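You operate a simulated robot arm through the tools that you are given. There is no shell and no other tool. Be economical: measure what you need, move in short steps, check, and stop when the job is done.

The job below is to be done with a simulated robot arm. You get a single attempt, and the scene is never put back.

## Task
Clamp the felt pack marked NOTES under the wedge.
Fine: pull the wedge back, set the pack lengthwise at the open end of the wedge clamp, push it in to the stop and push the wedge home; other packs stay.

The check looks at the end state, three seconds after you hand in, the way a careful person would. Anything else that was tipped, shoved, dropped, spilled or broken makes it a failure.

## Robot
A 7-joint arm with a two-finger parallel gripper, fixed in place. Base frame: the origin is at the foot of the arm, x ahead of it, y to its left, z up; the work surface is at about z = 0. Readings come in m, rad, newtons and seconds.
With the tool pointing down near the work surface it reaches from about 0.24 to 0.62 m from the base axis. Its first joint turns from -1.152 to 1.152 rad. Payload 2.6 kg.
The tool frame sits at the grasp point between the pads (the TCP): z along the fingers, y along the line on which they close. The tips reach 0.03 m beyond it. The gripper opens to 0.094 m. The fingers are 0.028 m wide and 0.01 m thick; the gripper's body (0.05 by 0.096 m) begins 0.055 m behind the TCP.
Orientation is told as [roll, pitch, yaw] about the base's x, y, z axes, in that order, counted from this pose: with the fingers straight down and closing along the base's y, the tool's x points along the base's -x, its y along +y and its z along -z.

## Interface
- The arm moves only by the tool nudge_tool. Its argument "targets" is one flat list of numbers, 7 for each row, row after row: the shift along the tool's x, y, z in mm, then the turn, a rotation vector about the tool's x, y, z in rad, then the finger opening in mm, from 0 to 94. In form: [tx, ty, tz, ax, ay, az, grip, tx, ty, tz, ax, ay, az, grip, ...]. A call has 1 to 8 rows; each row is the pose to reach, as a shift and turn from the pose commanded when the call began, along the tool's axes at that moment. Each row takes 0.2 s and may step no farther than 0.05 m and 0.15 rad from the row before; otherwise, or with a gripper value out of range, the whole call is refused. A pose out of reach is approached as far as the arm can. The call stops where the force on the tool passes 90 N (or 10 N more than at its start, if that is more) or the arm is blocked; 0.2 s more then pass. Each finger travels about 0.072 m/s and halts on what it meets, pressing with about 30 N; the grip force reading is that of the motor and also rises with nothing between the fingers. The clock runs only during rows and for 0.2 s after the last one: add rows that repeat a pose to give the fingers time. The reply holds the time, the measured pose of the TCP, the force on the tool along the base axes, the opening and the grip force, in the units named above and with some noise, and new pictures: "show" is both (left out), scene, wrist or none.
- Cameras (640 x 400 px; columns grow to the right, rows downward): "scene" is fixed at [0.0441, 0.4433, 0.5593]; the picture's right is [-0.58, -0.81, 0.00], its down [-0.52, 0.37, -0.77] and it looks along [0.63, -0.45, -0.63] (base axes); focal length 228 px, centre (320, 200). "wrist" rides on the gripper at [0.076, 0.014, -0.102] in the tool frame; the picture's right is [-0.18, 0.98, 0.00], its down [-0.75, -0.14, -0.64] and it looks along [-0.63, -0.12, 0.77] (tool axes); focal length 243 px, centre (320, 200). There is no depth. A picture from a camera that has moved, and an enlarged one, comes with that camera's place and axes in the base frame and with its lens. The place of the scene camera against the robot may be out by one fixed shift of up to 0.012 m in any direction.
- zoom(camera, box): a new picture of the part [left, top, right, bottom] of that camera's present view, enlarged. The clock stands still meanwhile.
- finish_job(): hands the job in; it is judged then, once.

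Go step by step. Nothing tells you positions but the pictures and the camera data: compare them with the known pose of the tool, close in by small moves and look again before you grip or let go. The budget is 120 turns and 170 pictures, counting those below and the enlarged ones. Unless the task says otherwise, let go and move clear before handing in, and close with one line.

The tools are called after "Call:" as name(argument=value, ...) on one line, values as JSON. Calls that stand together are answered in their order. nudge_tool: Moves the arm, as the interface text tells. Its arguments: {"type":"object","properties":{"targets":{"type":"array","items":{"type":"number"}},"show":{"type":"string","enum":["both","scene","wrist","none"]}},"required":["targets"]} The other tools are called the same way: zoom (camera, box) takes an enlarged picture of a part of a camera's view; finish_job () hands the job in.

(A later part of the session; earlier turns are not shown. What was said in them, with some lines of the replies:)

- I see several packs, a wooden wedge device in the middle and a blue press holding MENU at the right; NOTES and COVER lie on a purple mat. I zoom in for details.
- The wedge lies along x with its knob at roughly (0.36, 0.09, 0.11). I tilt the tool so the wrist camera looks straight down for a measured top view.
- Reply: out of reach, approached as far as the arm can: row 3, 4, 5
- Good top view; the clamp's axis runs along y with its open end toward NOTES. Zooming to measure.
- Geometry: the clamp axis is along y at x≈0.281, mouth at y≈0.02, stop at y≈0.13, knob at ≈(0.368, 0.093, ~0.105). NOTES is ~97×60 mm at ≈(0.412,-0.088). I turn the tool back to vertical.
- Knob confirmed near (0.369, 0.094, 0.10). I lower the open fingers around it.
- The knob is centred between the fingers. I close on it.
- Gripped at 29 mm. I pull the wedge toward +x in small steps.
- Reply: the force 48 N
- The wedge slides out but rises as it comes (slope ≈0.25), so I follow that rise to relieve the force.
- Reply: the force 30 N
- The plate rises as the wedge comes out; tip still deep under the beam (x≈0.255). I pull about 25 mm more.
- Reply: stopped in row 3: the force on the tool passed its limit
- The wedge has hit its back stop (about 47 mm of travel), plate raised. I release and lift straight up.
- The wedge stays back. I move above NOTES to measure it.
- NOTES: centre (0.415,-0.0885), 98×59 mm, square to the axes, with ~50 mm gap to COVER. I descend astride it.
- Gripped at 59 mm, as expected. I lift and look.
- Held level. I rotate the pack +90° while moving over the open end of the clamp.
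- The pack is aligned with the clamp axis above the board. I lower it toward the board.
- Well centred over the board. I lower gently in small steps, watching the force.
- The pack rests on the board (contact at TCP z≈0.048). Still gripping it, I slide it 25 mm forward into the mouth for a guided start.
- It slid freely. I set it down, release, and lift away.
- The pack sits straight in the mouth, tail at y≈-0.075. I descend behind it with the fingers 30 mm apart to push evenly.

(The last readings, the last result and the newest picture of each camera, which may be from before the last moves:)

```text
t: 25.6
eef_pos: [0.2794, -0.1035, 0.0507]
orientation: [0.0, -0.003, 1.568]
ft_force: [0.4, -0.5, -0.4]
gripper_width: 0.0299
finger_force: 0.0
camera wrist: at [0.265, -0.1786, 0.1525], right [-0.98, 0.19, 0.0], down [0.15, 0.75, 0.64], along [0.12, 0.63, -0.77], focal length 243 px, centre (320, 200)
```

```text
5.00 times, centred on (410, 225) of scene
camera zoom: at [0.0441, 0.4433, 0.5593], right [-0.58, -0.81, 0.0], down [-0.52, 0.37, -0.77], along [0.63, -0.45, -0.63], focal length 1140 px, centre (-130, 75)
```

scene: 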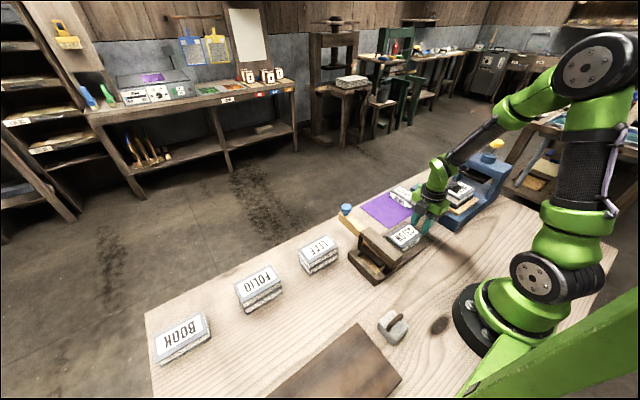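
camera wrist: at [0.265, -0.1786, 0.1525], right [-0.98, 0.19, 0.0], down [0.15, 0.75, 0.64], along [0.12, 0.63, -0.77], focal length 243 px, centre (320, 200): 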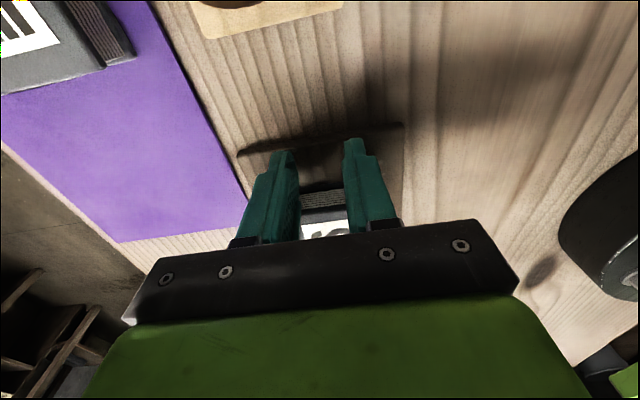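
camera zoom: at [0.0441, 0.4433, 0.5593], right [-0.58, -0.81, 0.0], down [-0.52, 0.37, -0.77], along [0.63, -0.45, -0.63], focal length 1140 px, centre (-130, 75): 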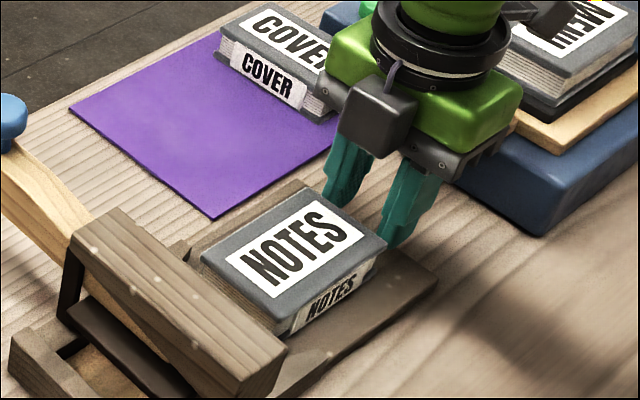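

Now I push the pack forward part-way and check.

Call:
nudge_tool(targets=[-10, 0, 0, 0, 0, 0, 30, -18, 0, 0, 0, 0, 0, 30, -26, 0, 0, 0, 0, 0, 30, -34, 0, 0, 0, 0, 0, 30, -42, 0, 0, 0, 0, 0, 30, -50, 0, 0, 0, 0, 0, 30, -58, 0, 0, 0, 0, 0, 30, -66, 0, 0, 0, 0, 0, 30])

Call:
zoom(camera="scene", box=[345, 190, 445, 270])

```text
t: 27.4
eef_pos: [0.2796, -0.0349, 0.0496]
orientation: [0.002, 0.0, 1.567]
ft_force: [-0.3, 0.2, -0.3]
gripper_width: 0.03
finger_force: 0.0
camera wrist: at [0.2658, -0.1121, 0.1538], right [-0.98, 0.19, 0.0], down [0.14, 0.75, 0.64], along [0.12, 0.63, -0.77], focal length 243 px, centre (320, 200)
```

scene: 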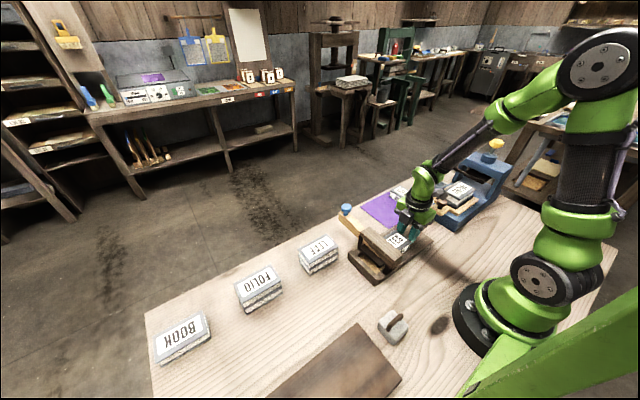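
wrist: 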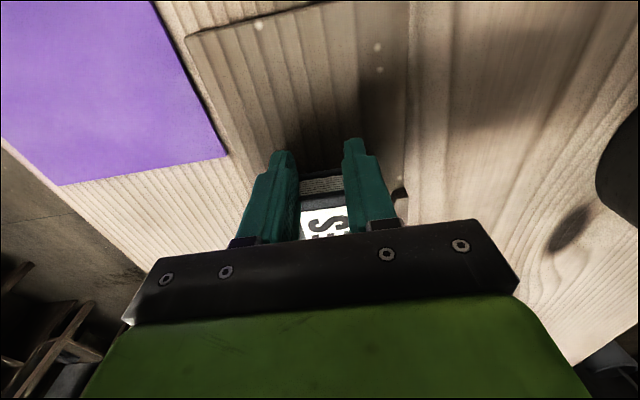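

```text
5.00 times, centred on (395, 230) of scene
camera zoom: at [0.0441, 0.4433, 0.5593], right [-0.58, -0.81, 0.0], down [-0.52, 0.37, -0.77], along [0.63, -0.45, -0.63], focal length 1140 px, centre (-55, 50)
```

zoom: 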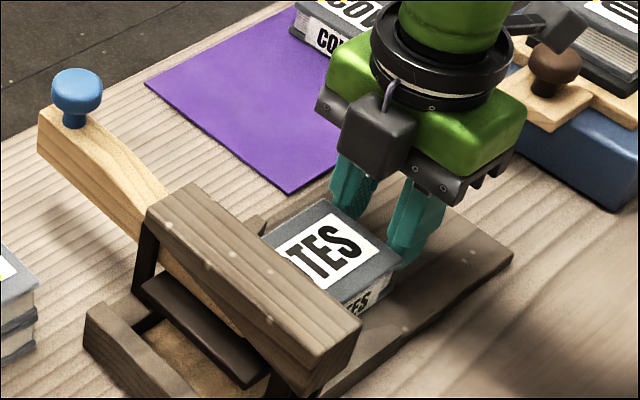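

It slides freely under the plate. I push on in small steps.

Call:
nudge_tool(targets=[-6, 0, 0, 0, 0, 0, 30, -12, 0, 0, 0, 0, 0, 30, -18, 0, 0, 0, 0, 0, 30, -24, 0, 0, 0, 0, 0, 30, -30, 0, 0, 0, 0, 0, 30, -35, 0, 0, 0, 0, 0, 30], show="scene")

Call:
zoom(camera="scene", box=[345, 190, 445, 270])

```text
t: 28.8
eef_pos: [0.2793, -0.0022, 0.0518]
orientation: [0.002, -0.001, 1.568]
ft_force: [1.3, -1.2, 0.9]
gripper_width: 0.0302
finger_force: 0.1
```

scene: 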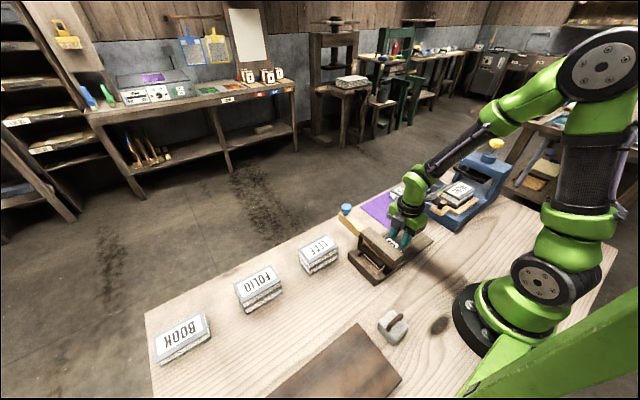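

```text
5.00 times, centred on (395, 230) of scene
camera zoom: at [0.0441, 0.4433, 0.5593], right [-0.58, -0.81, 0.0], down [-0.52, 0.37, -0.77], along [0.63, -0.45, -0.63], focal length 1140 px, centre (-55, 50)
```

zoom: 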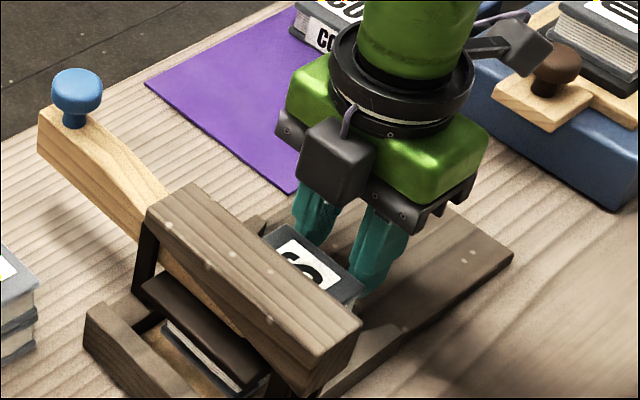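

The pack's nose shows beyond the plate. I push toward the stop slowly.

Call:
nudge_tool(targets=[-4, 0, 0, 0, 0, 0, 30, -8, 0, 0, 0, 0, 0, 30, -11, 0, 0, 0, 0, 0, 30], show="none")

Call:
zoom(camera="scene", box=[350, 220, 410, 280])

```text
t: 29.6
eef_pos: [0.2801, 0.0101, 0.0512]
orientation: [0.002, 0.0, 1.567]
ft_force: [0.1, 0.1, 0.9]
gripper_width: 0.0301
finger_force: 0.0
```

```text
6.67 times, centred on (380, 250) of scene
camera zoom: at [0.0441, 0.4433, 0.5593], right [-0.58, -0.81, 0.0], down [-0.52, 0.37, -0.77], along [0.63, -0.45, -0.63], focal length 1520 px, centre (-80, -133)
```

zoom: 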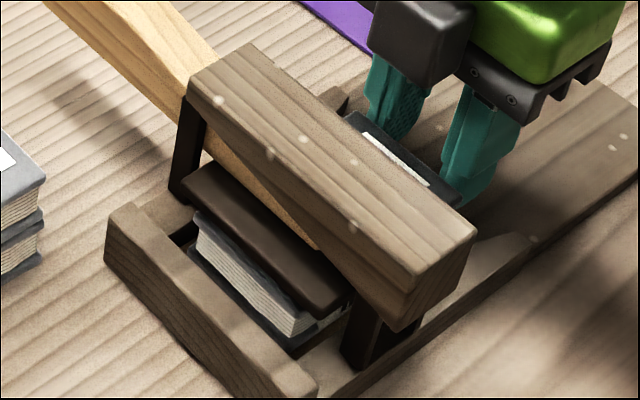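

About 8–10 mm still to the stop. I continue in 2 mm steps.

Call:
nudge_tool(targets=[-2, 0, 0, 0, 0, 0, 30, -4, 0, 0, 0, 0, 0, 30, -5, 0, 0, 0, 0, 0, 30], show="none")

Call:
zoom(camera="scene", box=[350, 210, 420, 280])

```text
t: 30.4
eef_pos: [0.2796, 0.0152, 0.0511]
orientation: [0.001, -0.004, 1.567]
ft_force: [0.4, -1.2, -0.7]
gripper_width: 0.0299
finger_force: 0.0
```

```text
5.71 times, centred on (385, 245) of scene
camera zoom: at [0.0441, 0.4433, 0.5593], right [-0.58, -0.81, 0.0], down [-0.52, 0.37, -0.77], along [0.63, -0.45, -0.63], focal length 1303 px, centre (-51, -57)
```

zoom: 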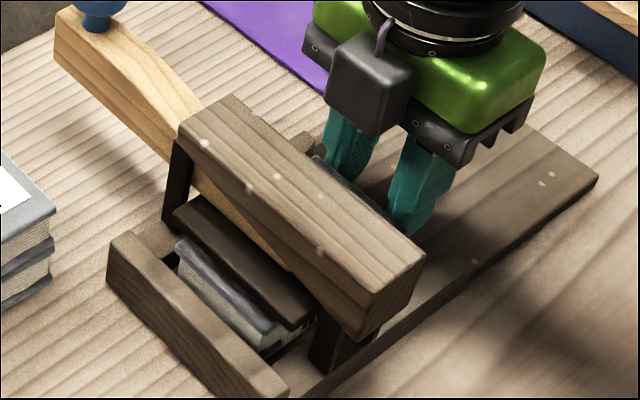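

Call:
nudge_tool(targets=[-1.5, 0, 0, 0, 0, 0, 30, -3, 0, 0, 0, 0, 0, 30], show="none")

Call:
nudge_tool(targets=[-1, 0, 0, 0, 0, 0, 30, -2, 0, 0, 0, 0, 0, 30], show="none")

Call:
zoom(camera="scene", box=[350, 210, 420, 280])

```text
t: 31.0
eef_pos: [0.2808, 0.0175, 0.051]
orientation: [0.001, -0.001, 1.567]
ft_force: [1.3, -0.6, 0.7]
gripper_width: 0.0298
finger_force: 0.1
```

```text
t: 31.6
eef_pos: [0.2809, 0.0197, 0.0511]
orientation: [0.003, 0.0, 1.567]
ft_force: [-0.5, -1.4, 0.0]
gripper_width: 0.0301
finger_force: 0.1
```

```text
5.71 times, centred on (385, 245) of scene
camera zoom: at [0.0441, 0.4433, 0.5593], right [-0.58, -0.81, 0.0], down [-0.52, 0.37, -0.77], along [0.63, -0.45, -0.63], focal length 1303 px, centre (-51, -57)
```

zoom: 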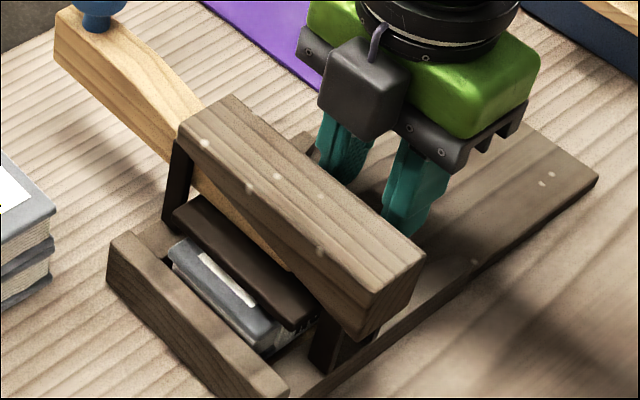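

Nearly at the stop; continue by millimetres until the force rises.

Call:
nudge_tool(targets=[-1, 0, 0, 0, 0, 0, 30, -2, 0, 0, 0, 0, 0, 30], show="none")

Call:
nudge_tool(targets=[-1, 0, 0, 0, 0, 0, 30, -1.5, 0, 0, 0, 0, 0, 30], show="none")

Call:
zoom(camera="scene", box=[350, 210, 420, 280])

```text
t: 32.2
eef_pos: [0.281, 0.0225, 0.0521]
orientation: [0.001, -0.003, 1.568]
ft_force: [-0.6, -3.4, 1.4]
gripper_width: 0.0298
finger_force: 0.1
```

```text
t: 32.8
eef_pos: [0.2804, 0.0222, 0.0502]
orientation: [-0.001, 0.001, 1.564]
ft_force: [1.8, -20.1, 3.3]
gripper_width: 0.0302
finger_force: 0.1
```

```text
5.71 times, centred on (385, 245) of scene
camera zoom: at [0.0441, 0.4433, 0.5593], right [-0.58, -0.81, 0.0], down [-0.52, 0.37, -0.77], along [0.63, -0.45, -0.63], focal length 1303 px, centre (-51, -57)
```

zoom: 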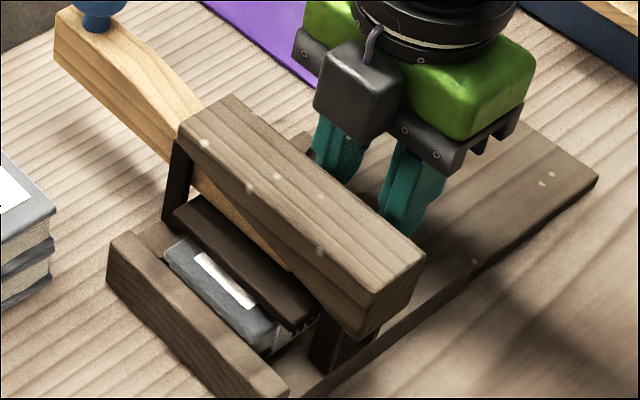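

The force rose to 20 N: the pack is against the stop. I back off and rise, then view.

Call:
nudge_tool(targets=[15, 0, 0, 0, 0, 0, 30, 35, 0, 0, 0, 0, 0, 30, 45, 0, -40, 0, 0, 0, 30, 45, 0, -80, 0, 0, 0, 30, 45, 0, -125, 0, 0, 0, 30, 45, 0, -160, 0, 0, 0, 30, 45, 0, -160, 0, 0, 0, 30])

Call:
zoom(camera="scene", box=[340, 190, 450, 280])

```text
t: 34.4
eef_pos: [0.2816, -0.0217, 0.213]
orientation: [0.001, -0.001, 1.568]
ft_force: [0.1, 0.0, -0.5]
gripper_width: 0.03
finger_force: 0.0
camera wrist: at [0.2671, -0.0974, 0.3143], right [-0.98, 0.19, 0.0], down [0.14, 0.75, 0.64], along [0.12, 0.63, -0.77], focal length 243 px, centre (320, 200)
```

scene: 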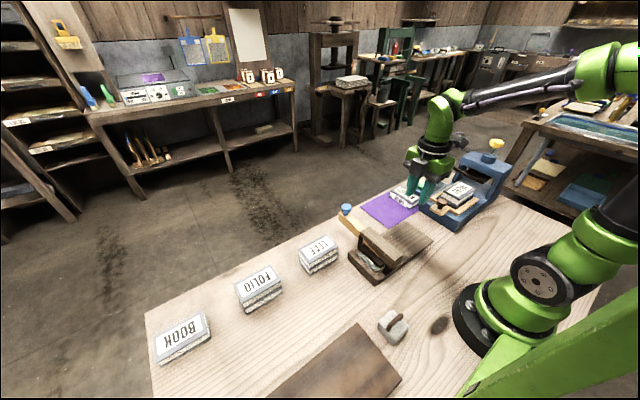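
wrist: 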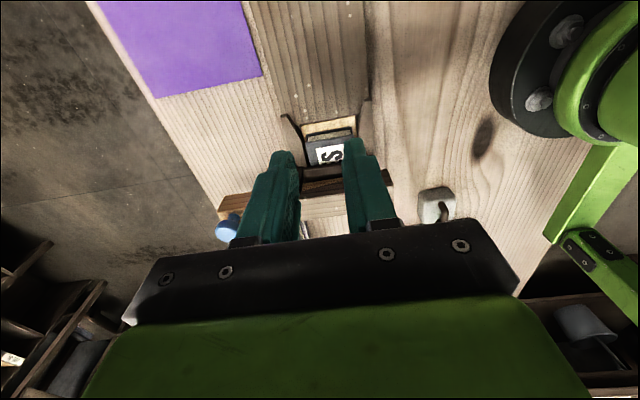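

```text
4.44 times, centred on (395, 235) of scene
camera zoom: at [0.0441, 0.4433, 0.5593], right [-0.58, -0.81, 0.0], down [-0.52, 0.37, -0.77], along [0.63, -0.45, -0.63], focal length 1013 px, centre (-13, 44)
```

zoom: 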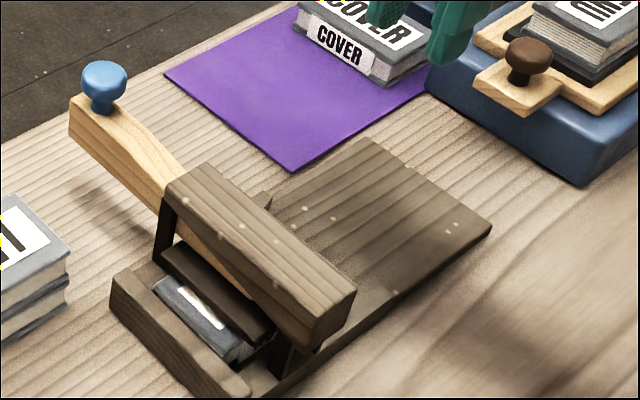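

Pack in, guides aligned. I go back above the knob, turning to yaw 0.

Call:
nudge_tool(targets=[-12, -14, 0, 0, 0, 0.15, 60, -24, -28, 0, 0, 0, 0.3, 60, -36, -42, 0, 0, 0, 0.45, 60, -48, -56, 0, 0, 0, 0.6, 60, -60, -70, 0, 0, 0, 0.75, 60, -72, -84, 0, 0, 0, 0.9, 60, -84, -98, 0, 0, 0, 1.05, 60, -84, -98, 0, 0, 0, 1.05, 60], show="none")

```text
t: 36.2
eef_pos: [0.3776, 0.0615, 0.2122]
orientation: [0.0, 0.0, 0.515]
ft_force: [-1.0, 1.0, 0.4]
gripper_width: 0.0601
finger_force: 0.0
```

Call:
nudge_tool(targets=[-17, 3, 0, 0, 0, 0.14, 60, -34, 6, 0, 0, 0, 0.28, 60, -51.4, 8.8, 0, 0, 0, 0.42, 60, -51.4, 8.8, 0, 0, 0, 0.515, 60, -51.4, 8.8, 0, 0, 0, 0.515, 60], show="wrist")

```text
t: 37.4
eef_pos: [0.419, 0.0951, 0.2118]
orientation: [0.001, 0.002, 0.0]
ft_force: [0.7, 0.1, -0.1]
gripper_width: 0.0601
finger_force: 0.0
camera wrist: at [0.3428, 0.1097, 0.3144], right [0.18, 0.98, 0.0], down [0.75, -0.14, 0.64], along [0.63, -0.12, -0.77], focal length 243 px, centre (320, 200)
```

wrist: 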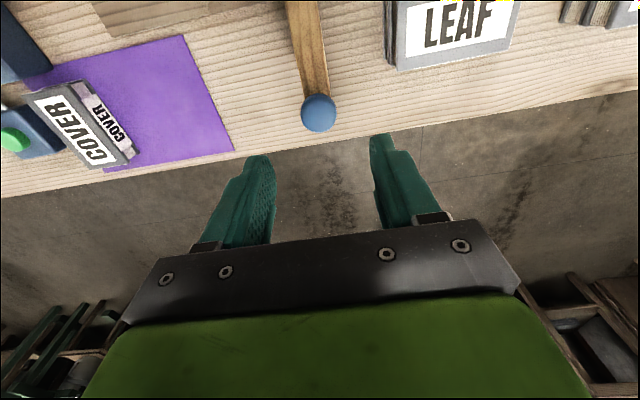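

Call:
nudge_tool(targets=[1, -1, 40, 0, 0, 0, 60, 1, -1, 80, 0, 0, 0, 60, 1, -1, 101, 0, 0, 0, 60, 1, -1, 101, 0, 0, 0, 60, 1, -1, 101, 0, 0, 0, 10, 1, -1, 101, 0, 0, 0, 10, 1, -1, 101, 0, 0, 0, 10], show="wrist")

```text
t: 39.0
eef_pos: [0.4167, 0.094, 0.1087]
orientation: [0.003, 0.002, 0.002]
ft_force: [1.7, 1.8, -5.6]
gripper_width: 0.0286
finger_force: 44.8
camera wrist: at [0.3411, 0.1092, 0.2128], right [0.18, 0.98, 0.0], down [0.75, -0.14, 0.64], along [0.63, -0.12, -0.77], focal length 243 px, centre (320, 200)
```

wrist: 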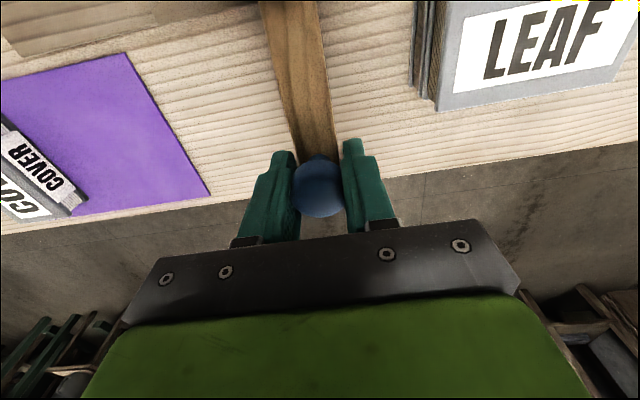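

Gripped. I push the wedge back in, following the slope downward.

Call:
nudge_tool(targets=[5, 0, 1, 0, 0, 0, 10, 10, 0, 2, 0, 0, 0, 10, 15, 0, 3, 0, 0, 0, 10, 20, 0, 4, 0, 0, 0, 10], show="none")

Call:
zoom(camera="scene", box=[330, 180, 440, 280])

```text
t: 40.0
eef_pos: [0.3981, 0.095, 0.1056]
orientation: [0.003, 0.005, 0.003]
ft_force: [4.2, 10.7, -14.4]
gripper_width: 0.029
finger_force: 45.0
```

```text
4.00 times, centred on (385, 230) of scene
camera zoom: at [0.0442, 0.4433, 0.5593], right [-0.58, -0.81, 0.0], down [-0.52, 0.37, -0.77], along [0.63, -0.45, -0.63], focal length 912 px, centre (60, 80)
```

zoom: 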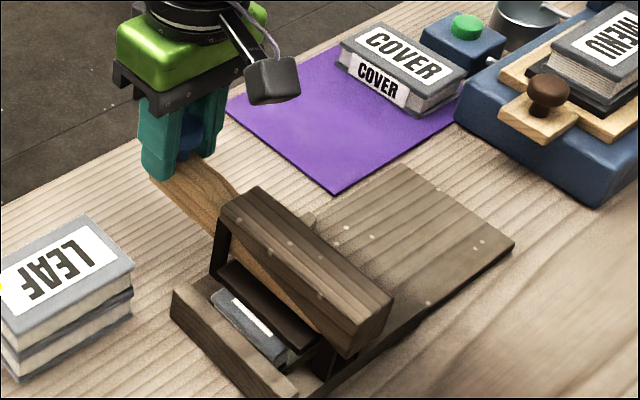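

Call:
nudge_tool(targets=[4, 0, 0.7, 0, 0, 0, 10, 8, 0, 1.4, 0, 0, 0, 10, 12, 0, 2, 0, 0, 0, 10], show="none")

Call:
zoom(camera="scene", box=[330, 180, 440, 280])

```text
t: 40.8
eef_pos: [0.3867, 0.0945, 0.1031]
orientation: [0.002, 0.002, 0.003]
ft_force: [6.4, 18.7, -23.5]
gripper_width: 0.029
finger_force: 44.9
```

```text
4.00 times, centred on (385, 230) of scene
camera zoom: at [0.0442, 0.4433, 0.5593], right [-0.58, -0.81, 0.0], down [-0.52, 0.37, -0.77], along [0.63, -0.45, -0.63], focal length 912 px, centre (60, 80)
```

zoom: 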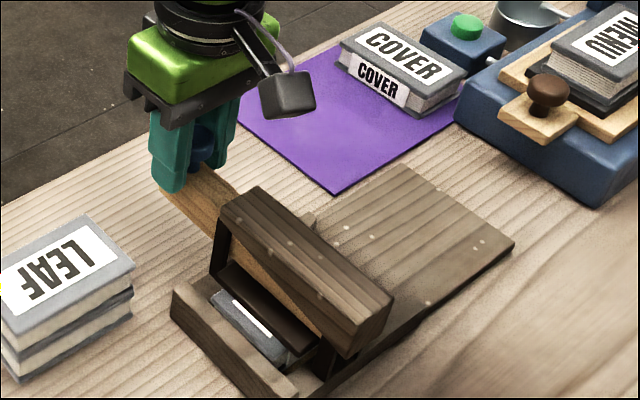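

The wedge pulls the tool a little down and toward +y; I yield to that and continue.

Call:
nudge_tool(targets=[0, 1, 1.5, 0, 0, 0, 10, 4, 1, 2.2, 0, 0, 0, 10, 8, 1, 2.9, 0, 0, 0, 10, 8, 1, 2.9, 0, 0, 0, 10], show="none")

Call:
zoom(camera="scene", box=[330, 180, 440, 280])

```text
t: 41.8
eef_pos: [0.3785, 0.0942, 0.102]
orientation: [0.002, -0.002, 0.001]
ft_force: [2.9, 12.5, 1.2]
gripper_width: 0.0287
finger_force: 45.1
```

```text
4.00 times, centred on (385, 230) of scene
camera zoom: at [0.0441, 0.4433, 0.5593], right [-0.58, -0.81, 0.0], down [-0.52, 0.37, -0.77], along [0.63, -0.45, -0.63], focal length 912 px, centre (60, 80)
```

zoom: 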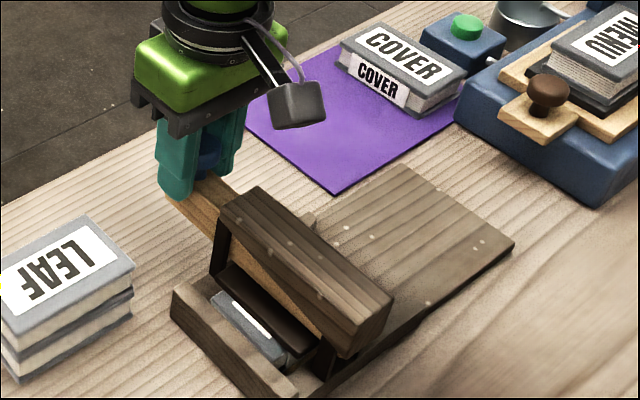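

Call:
nudge_tool(targets=[2, 0.5, 0.4, 0, 0, 0, 10, 4, 0.5, 0.7, 0, 0, 0, 10, 6, 0.5, 1, 0, 0, 0, 10], show="none")

Call:
nudge_tool(targets=[1.5, 0, 0.3, 0, 0, 0, 10, 3, 0, 0.5, 0, 0, 0, 10], show="none")

Call:
zoom(camera="scene", box=[330, 180, 440, 280])

```text
t: 42.6
eef_pos: [0.3716, 0.0947, 0.1005]
orientation: [0.0, -0.003, 0.002]
ft_force: [2.4, 6.2, 9.9]
gripper_width: 0.0287
finger_force: 44.9
```

```text
t: 43.2
eef_pos: [0.3693, 0.0949, 0.1021]
orientation: [-0.002, 0.002, 0.002]
ft_force: [5.1, 3.4, 4.2]
gripper_width: 0.0294
finger_force: 45.3
```

```text
4.00 times, centred on (385, 230) of scene
camera zoom: at [0.0441, 0.4433, 0.5594], right [-0.58, -0.81, 0.0], down [-0.52, 0.37, -0.77], along [0.63, -0.45, -0.63], focal length 912 px, centre (60, 80)
```

zoom: 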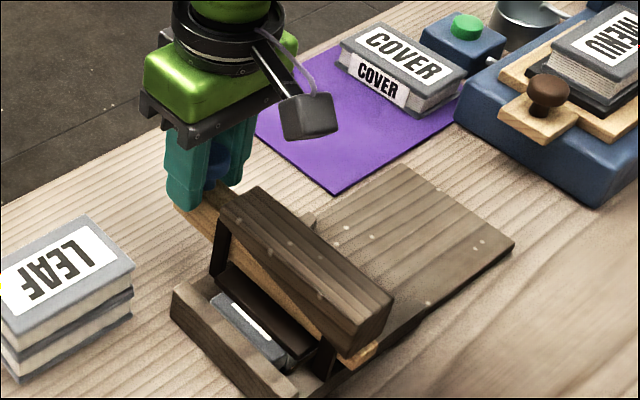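

It's at the original position but with little resistance yet; I push on gently until it firms up.

Call:
nudge_tool(targets=[1.5, 0, 0.2, 0, 0, 0, 10, 3, 0, 0.4, 0, 0, 0, 10], show="none")

Call:
nudge_tool(targets=[1.5, 0, 0.2, 0, 0, 0, 10, 3, 0, 0.4, 0, 0, 0, 10], show="wrist")

Call:
zoom(camera="scene", box=[345, 200, 415, 270])

```text
t: 43.8
eef_pos: [0.3681, 0.0954, 0.1]
orientation: [-0.001, -0.002, 0.0]
ft_force: [15.6, 5.3, 1.1]
gripper_width: 0.029
finger_force: 45.2
```

```text
t: 44.4
eef_pos: [0.3659, 0.095, 0.1006]
orientation: [0.002, -0.012, 0.005]
ft_force: [34.5, 7.5, -18.2]
gripper_width: 0.0287
finger_force: 45.0
camera wrist: at [0.2887, 0.1089, 0.2025], right [0.18, 0.98, 0.0], down [0.75, -0.14, 0.65], along [0.64, -0.11, -0.76], focal length 243 px, centre (320, 200)
```

wrist: 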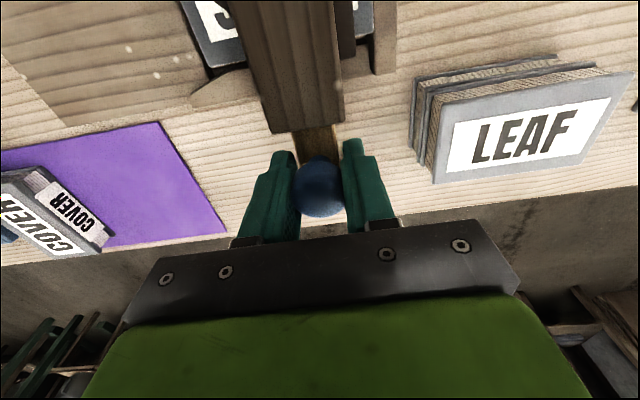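

```text
5.71 times, centred on (380, 235) of scene
camera zoom: at [0.0442, 0.4433, 0.5593], right [-0.58, -0.81, 0.0], down [-0.52, 0.37, -0.77], along [0.63, -0.45, -0.63], focal length 1303 px, centre (-23, 0)
```

zoom: 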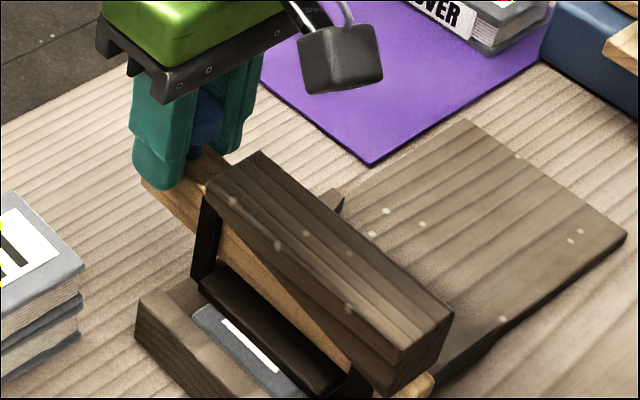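

Resistance is building (35 N). A little more to seat it.

Call:
nudge_tool(targets=[1.5, 0, 0.2, 0, 0, 0, 10, 3, 0, 0.5, 0, 0, 0, 10], show="none")

Call:
zoom(camera="scene", box=[345, 200, 415, 270])

```text
t: 45.0
eef_pos: [0.364, 0.0948, 0.1016]
orientation: [0.004, -0.014, 0.004]
ft_force: [37.4, 4.2, -11.0]
gripper_width: 0.0285
finger_force: 45.0
```

```text
5.71 times, centred on (380, 235) of scene
camera zoom: at [0.0442, 0.4433, 0.5593], right [-0.58, -0.81, 0.0], down [-0.52, 0.37, -0.77], along [0.63, -0.45, -0.63], focal length 1303 px, centre (-23, 0)
```

zoom: 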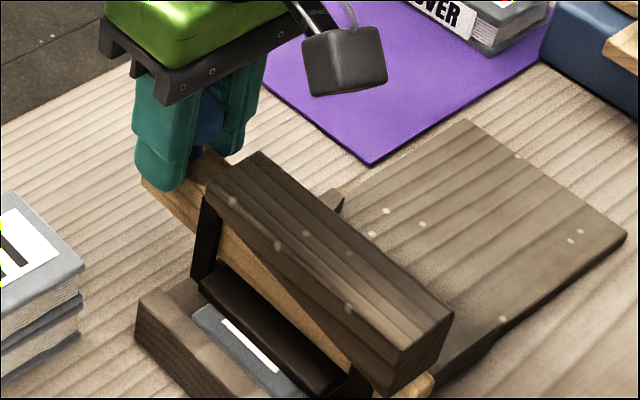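

The fingers begin to slip on the knob at ~37 N and the wedge no longer moves, its tip sticking out as at the start. I release, then press once from behind with closed fingers to be sure it is home.

Call:
nudge_tool(targets=[0, 0, 0, 0, 0, 0, 50, 0, 0, 0, 0, 0, 0, 60, 0, 0, -30, 0, 0, 0, 60, -20, 0, -60, 0, 0, 0, 0, -45, 0, -60, 0, 0, 0, 0, -45, 0, -60, 0, 0, 0, 0, -45, 0, -60, 0, 0, 0, 0])

Call:
zoom(camera="scene", box=[330, 190, 430, 280])

```text
t: 46.6
eef_pos: [0.4033, 0.0969, 0.1578]
orientation: [0.002, 0.003, 0.002]
ft_force: [0.1, 0.2, 0.6]
gripper_width: 0.0
finger_force: 29.5
camera wrist: at [0.3287, 0.1106, 0.261], right [0.18, 0.98, 0.0], down [0.75, -0.14, 0.64], along [0.63, -0.12, -0.77], focal length 243 px, centre (320, 200)
```

scene: 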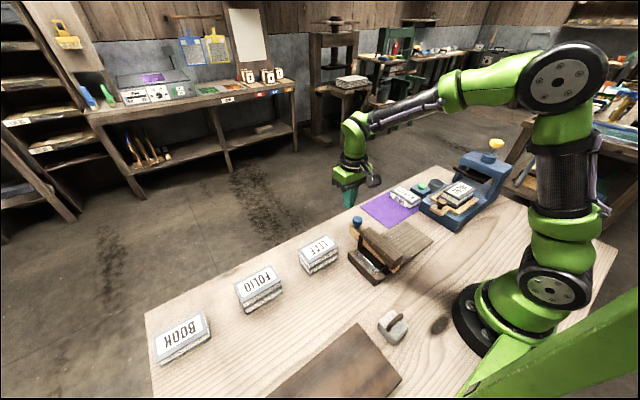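
wrist: 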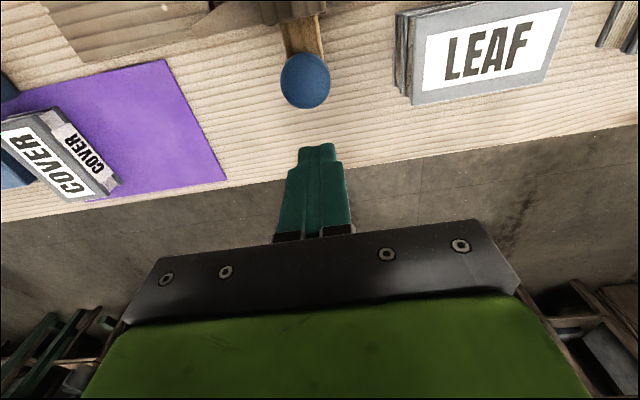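

```text
4.44 times, centred on (380, 235) of scene
camera zoom: at [0.0441, 0.4433, 0.5593], right [-0.58, -0.81, 0.0], down [-0.52, 0.37, -0.77], along [0.63, -0.45, -0.63], focal length 1013 px, centre (53, 44)
```

zoom: 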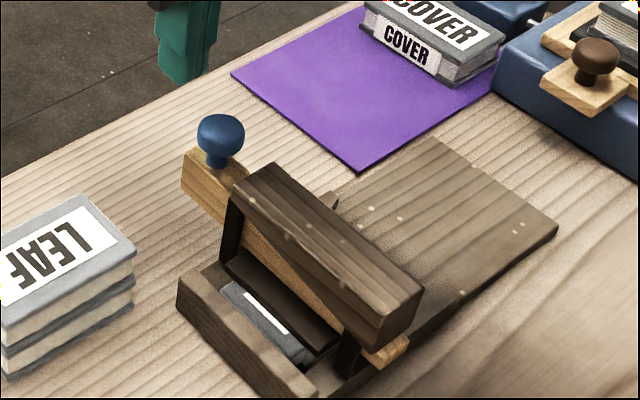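

Knob at x≈0.366. I lower the closed fingers behind the wedge's butt and press.

Call:
nudge_tool(targets=[-8, -2, 20, 0, 0, 0, 0, -8, -2, 50, 0, 0, 0, 0, -8, -2, 70, 0, 0, 0, 0, -8, -2, 70, 0, 0, 0, 0])

Call:
zoom(camera="scene", box=[330, 190, 430, 280])

```text
t: 47.6
eef_pos: [0.412, 0.0928, 0.0882]
orientation: [0.001, 0.002, 0.003]
ft_force: [-0.2, -0.2, -0.9]
gripper_width: 0.0
finger_force: 29.8
camera wrist: at [0.3368, 0.108, 0.1914], right [0.18, 0.98, 0.0], down [0.75, -0.14, 0.64], along [0.63, -0.12, -0.77], focal length 243 px, centre (320, 200)
```

scene: 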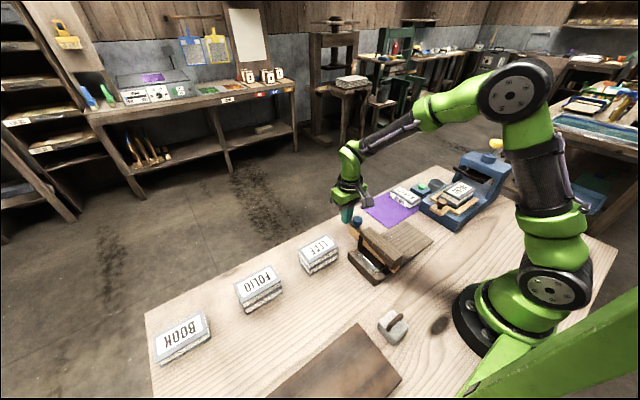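
wrist: 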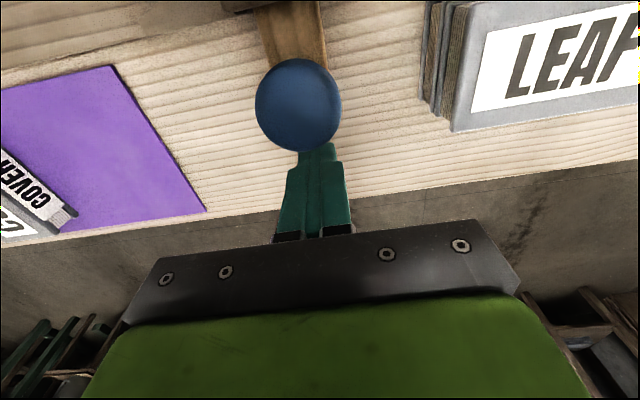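

```text
4.44 times, centred on (380, 235) of scene
camera zoom: at [0.0441, 0.4433, 0.5593], right [-0.58, -0.81, 0.0], down [-0.52, 0.37, -0.77], along [0.63, -0.45, -0.63], focal length 1013 px, centre (53, 44)
```

zoom: 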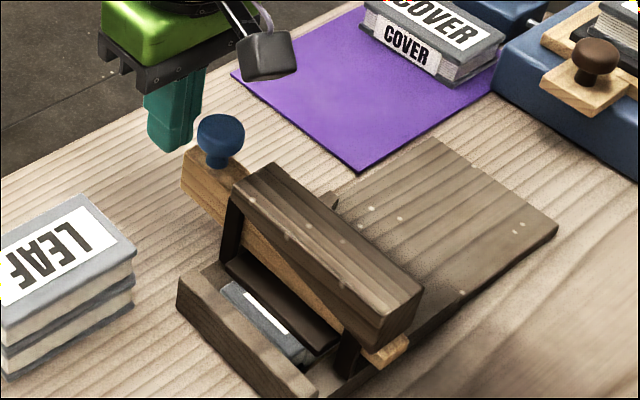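

Call:
nudge_tool(targets=[6, 1, 0, 0, 0, 0, 0, 11, 1, 0, 0, 0, 0, 0, 14, 1, 0, 0, 0, 0, 0, 17, 1, 0, 0, 0, 0, 0], show="none")

Call:
nudge_tool(targets=[1.5, 0, 0, 0, 0, 0, 0, 3, 0, 0, 0, 0, 0, 0], show="none")

```text
t: 48.6
eef_pos: [0.3984, 0.0938, 0.0903]
orientation: [0.002, -0.008, 0.004]
ft_force: [21.7, 2.1, -8.3]
gripper_width: 0.0
finger_force: 29.3
```

```text
t: 49.2
eef_pos: [0.3986, 0.095, 0.0907]
orientation: [0.002, -0.019, 0.008]
ft_force: [44.0, 2.9, -19.7]
gripper_width: 0.0
finger_force: 30.0
```

The wedge holds without moving at 44 N. One last small press.

Call:
nudge_tool(targets=[1.2, 0, 0, 0, 0, 0, 0, 2.4, 0, 0, 0, 0, 0, 0], show="none")

Call:
zoom(camera="scene", box=[330, 190, 430, 280])

```text
t: 49.8
eef_pos: [0.3987, 0.0938, 0.0905]
orientation: [0.005, -0.025, 0.012]
ft_force: [54.4, 3.9, -23.7]
gripper_width: 0.0003
finger_force: 30.0
```

```text
4.44 times, centred on (380, 235) of scene
camera zoom: at [0.0443, 0.4433, 0.5593], right [-0.58, -0.81, 0.0], down [-0.52, 0.37, -0.77], along [0.63, -0.45, -0.63], focal length 1013 px, centre (53, 44)
```

zoom: 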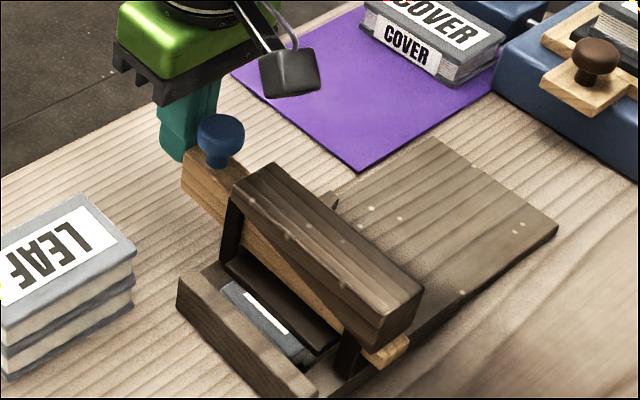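

The wedge is firmly home. I back off, rise, and check everything.

Call:
nudge_tool(targets=[-12, 0, 0, 0, 0, 0, 0, -20, 0, -30, 0, 0, 0, 0, -10, 0, -75, 0, 0, 0, 0, 20, 0, -120, 0, 0, 0, 30, 60, 0, -140, 0, 0, 0, 30, 95, 0, -165, 0, 0, 0, 30, 120, 0, -180, 0, 0, 0, 30, 120, 0, -180, 0, 0, 0, 30])

Call:
zoom(camera="scene", box=[350, 220, 410, 280])

```text
refused: row 4 steps farther than a row can; nothing moved
```

```text
6.67 times, centred on (380, 250) of scene
camera zoom: at [0.0443, 0.4433, 0.5593], right [-0.58, -0.81, 0.0], down [-0.52, 0.37, -0.77], along [0.63, -0.45, -0.63], focal length 1520 px, centre (-80, -133)
```

zoom: 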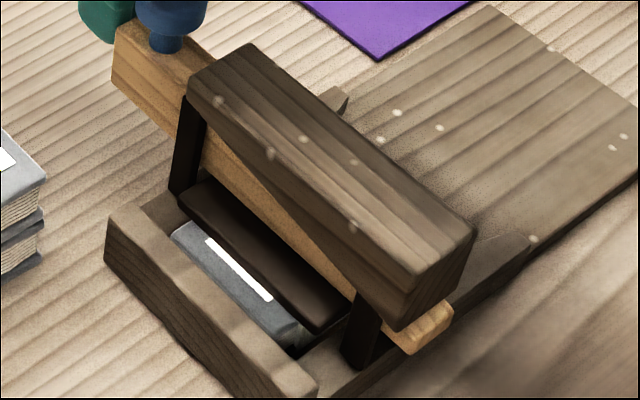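

The row step was too long; I retry the retreat with shorter rows.

Call:
nudge_tool(targets=[-12, 0, 0, 0, 0, 0, 0, -20, 0, -30, 0, 0, 0, 0, -20, 0, -70, 0, 0, 0, 0, -10, 0, -110, 0, 0, 0, 20, 20, 0, -140, 0, 0, 0, 30, 50, 0, -165, 0, 0, 0, 30, 75, 0, -180, 0, 0, 0, 30, 75, 0, -180, 0, 0, 0, 30])

Call:
zoom(camera="wrist", box=[160, 0, 420, 160])

```text
t: 51.6
eef_pos: [0.3135, 0.0939, 0.2681]
orientation: [0.003, 0.0, 0.002]
ft_force: [0.2, 0.3, 0.0]
gripper_width: 0.0301
finger_force: 0.0
camera wrist: at [0.2385, 0.1083, 0.3711], right [0.18, 0.98, 0.0], down [0.75, -0.14, 0.64], along [0.63, -0.12, -0.77], focal length 243 px, centre (320, 200)
```

scene: 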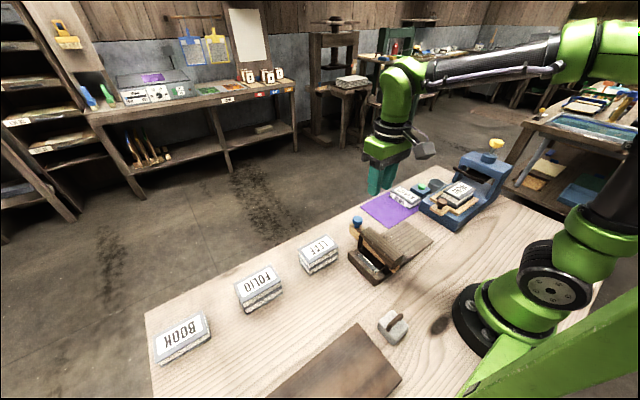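
wrist: 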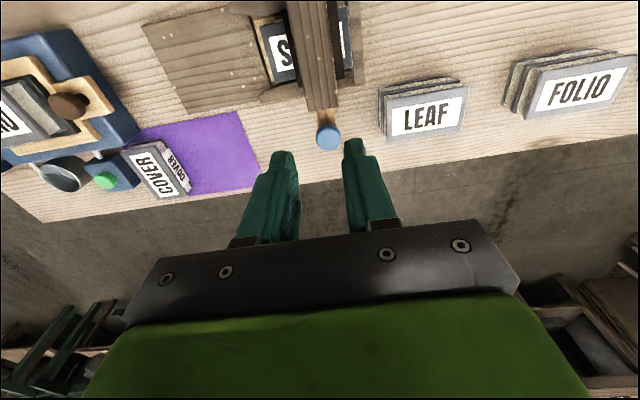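

```text
2.46 times, centred on (290, 80) of wrist
camera zoom: at [0.2385, 0.1083, 0.3711], right [0.18, 0.98, 0.0], down [0.75, -0.14, 0.64], along [0.63, -0.12, -0.77], focal length 597 px, centre (394, 495)
```

zoom: 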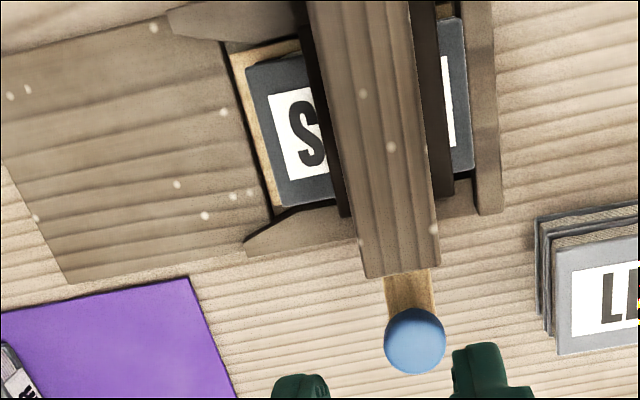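

NOTES sits straight in the channel against the stop, the wedge is home, and the other packs look unmoved. The arm is clear, so I hand in.

Call:
finish_job()

```text
The job is handed in.
```

NOTES is clamped lengthwise under the wedge, up against the stop with the wedge pushed home; the other packs were not touched.
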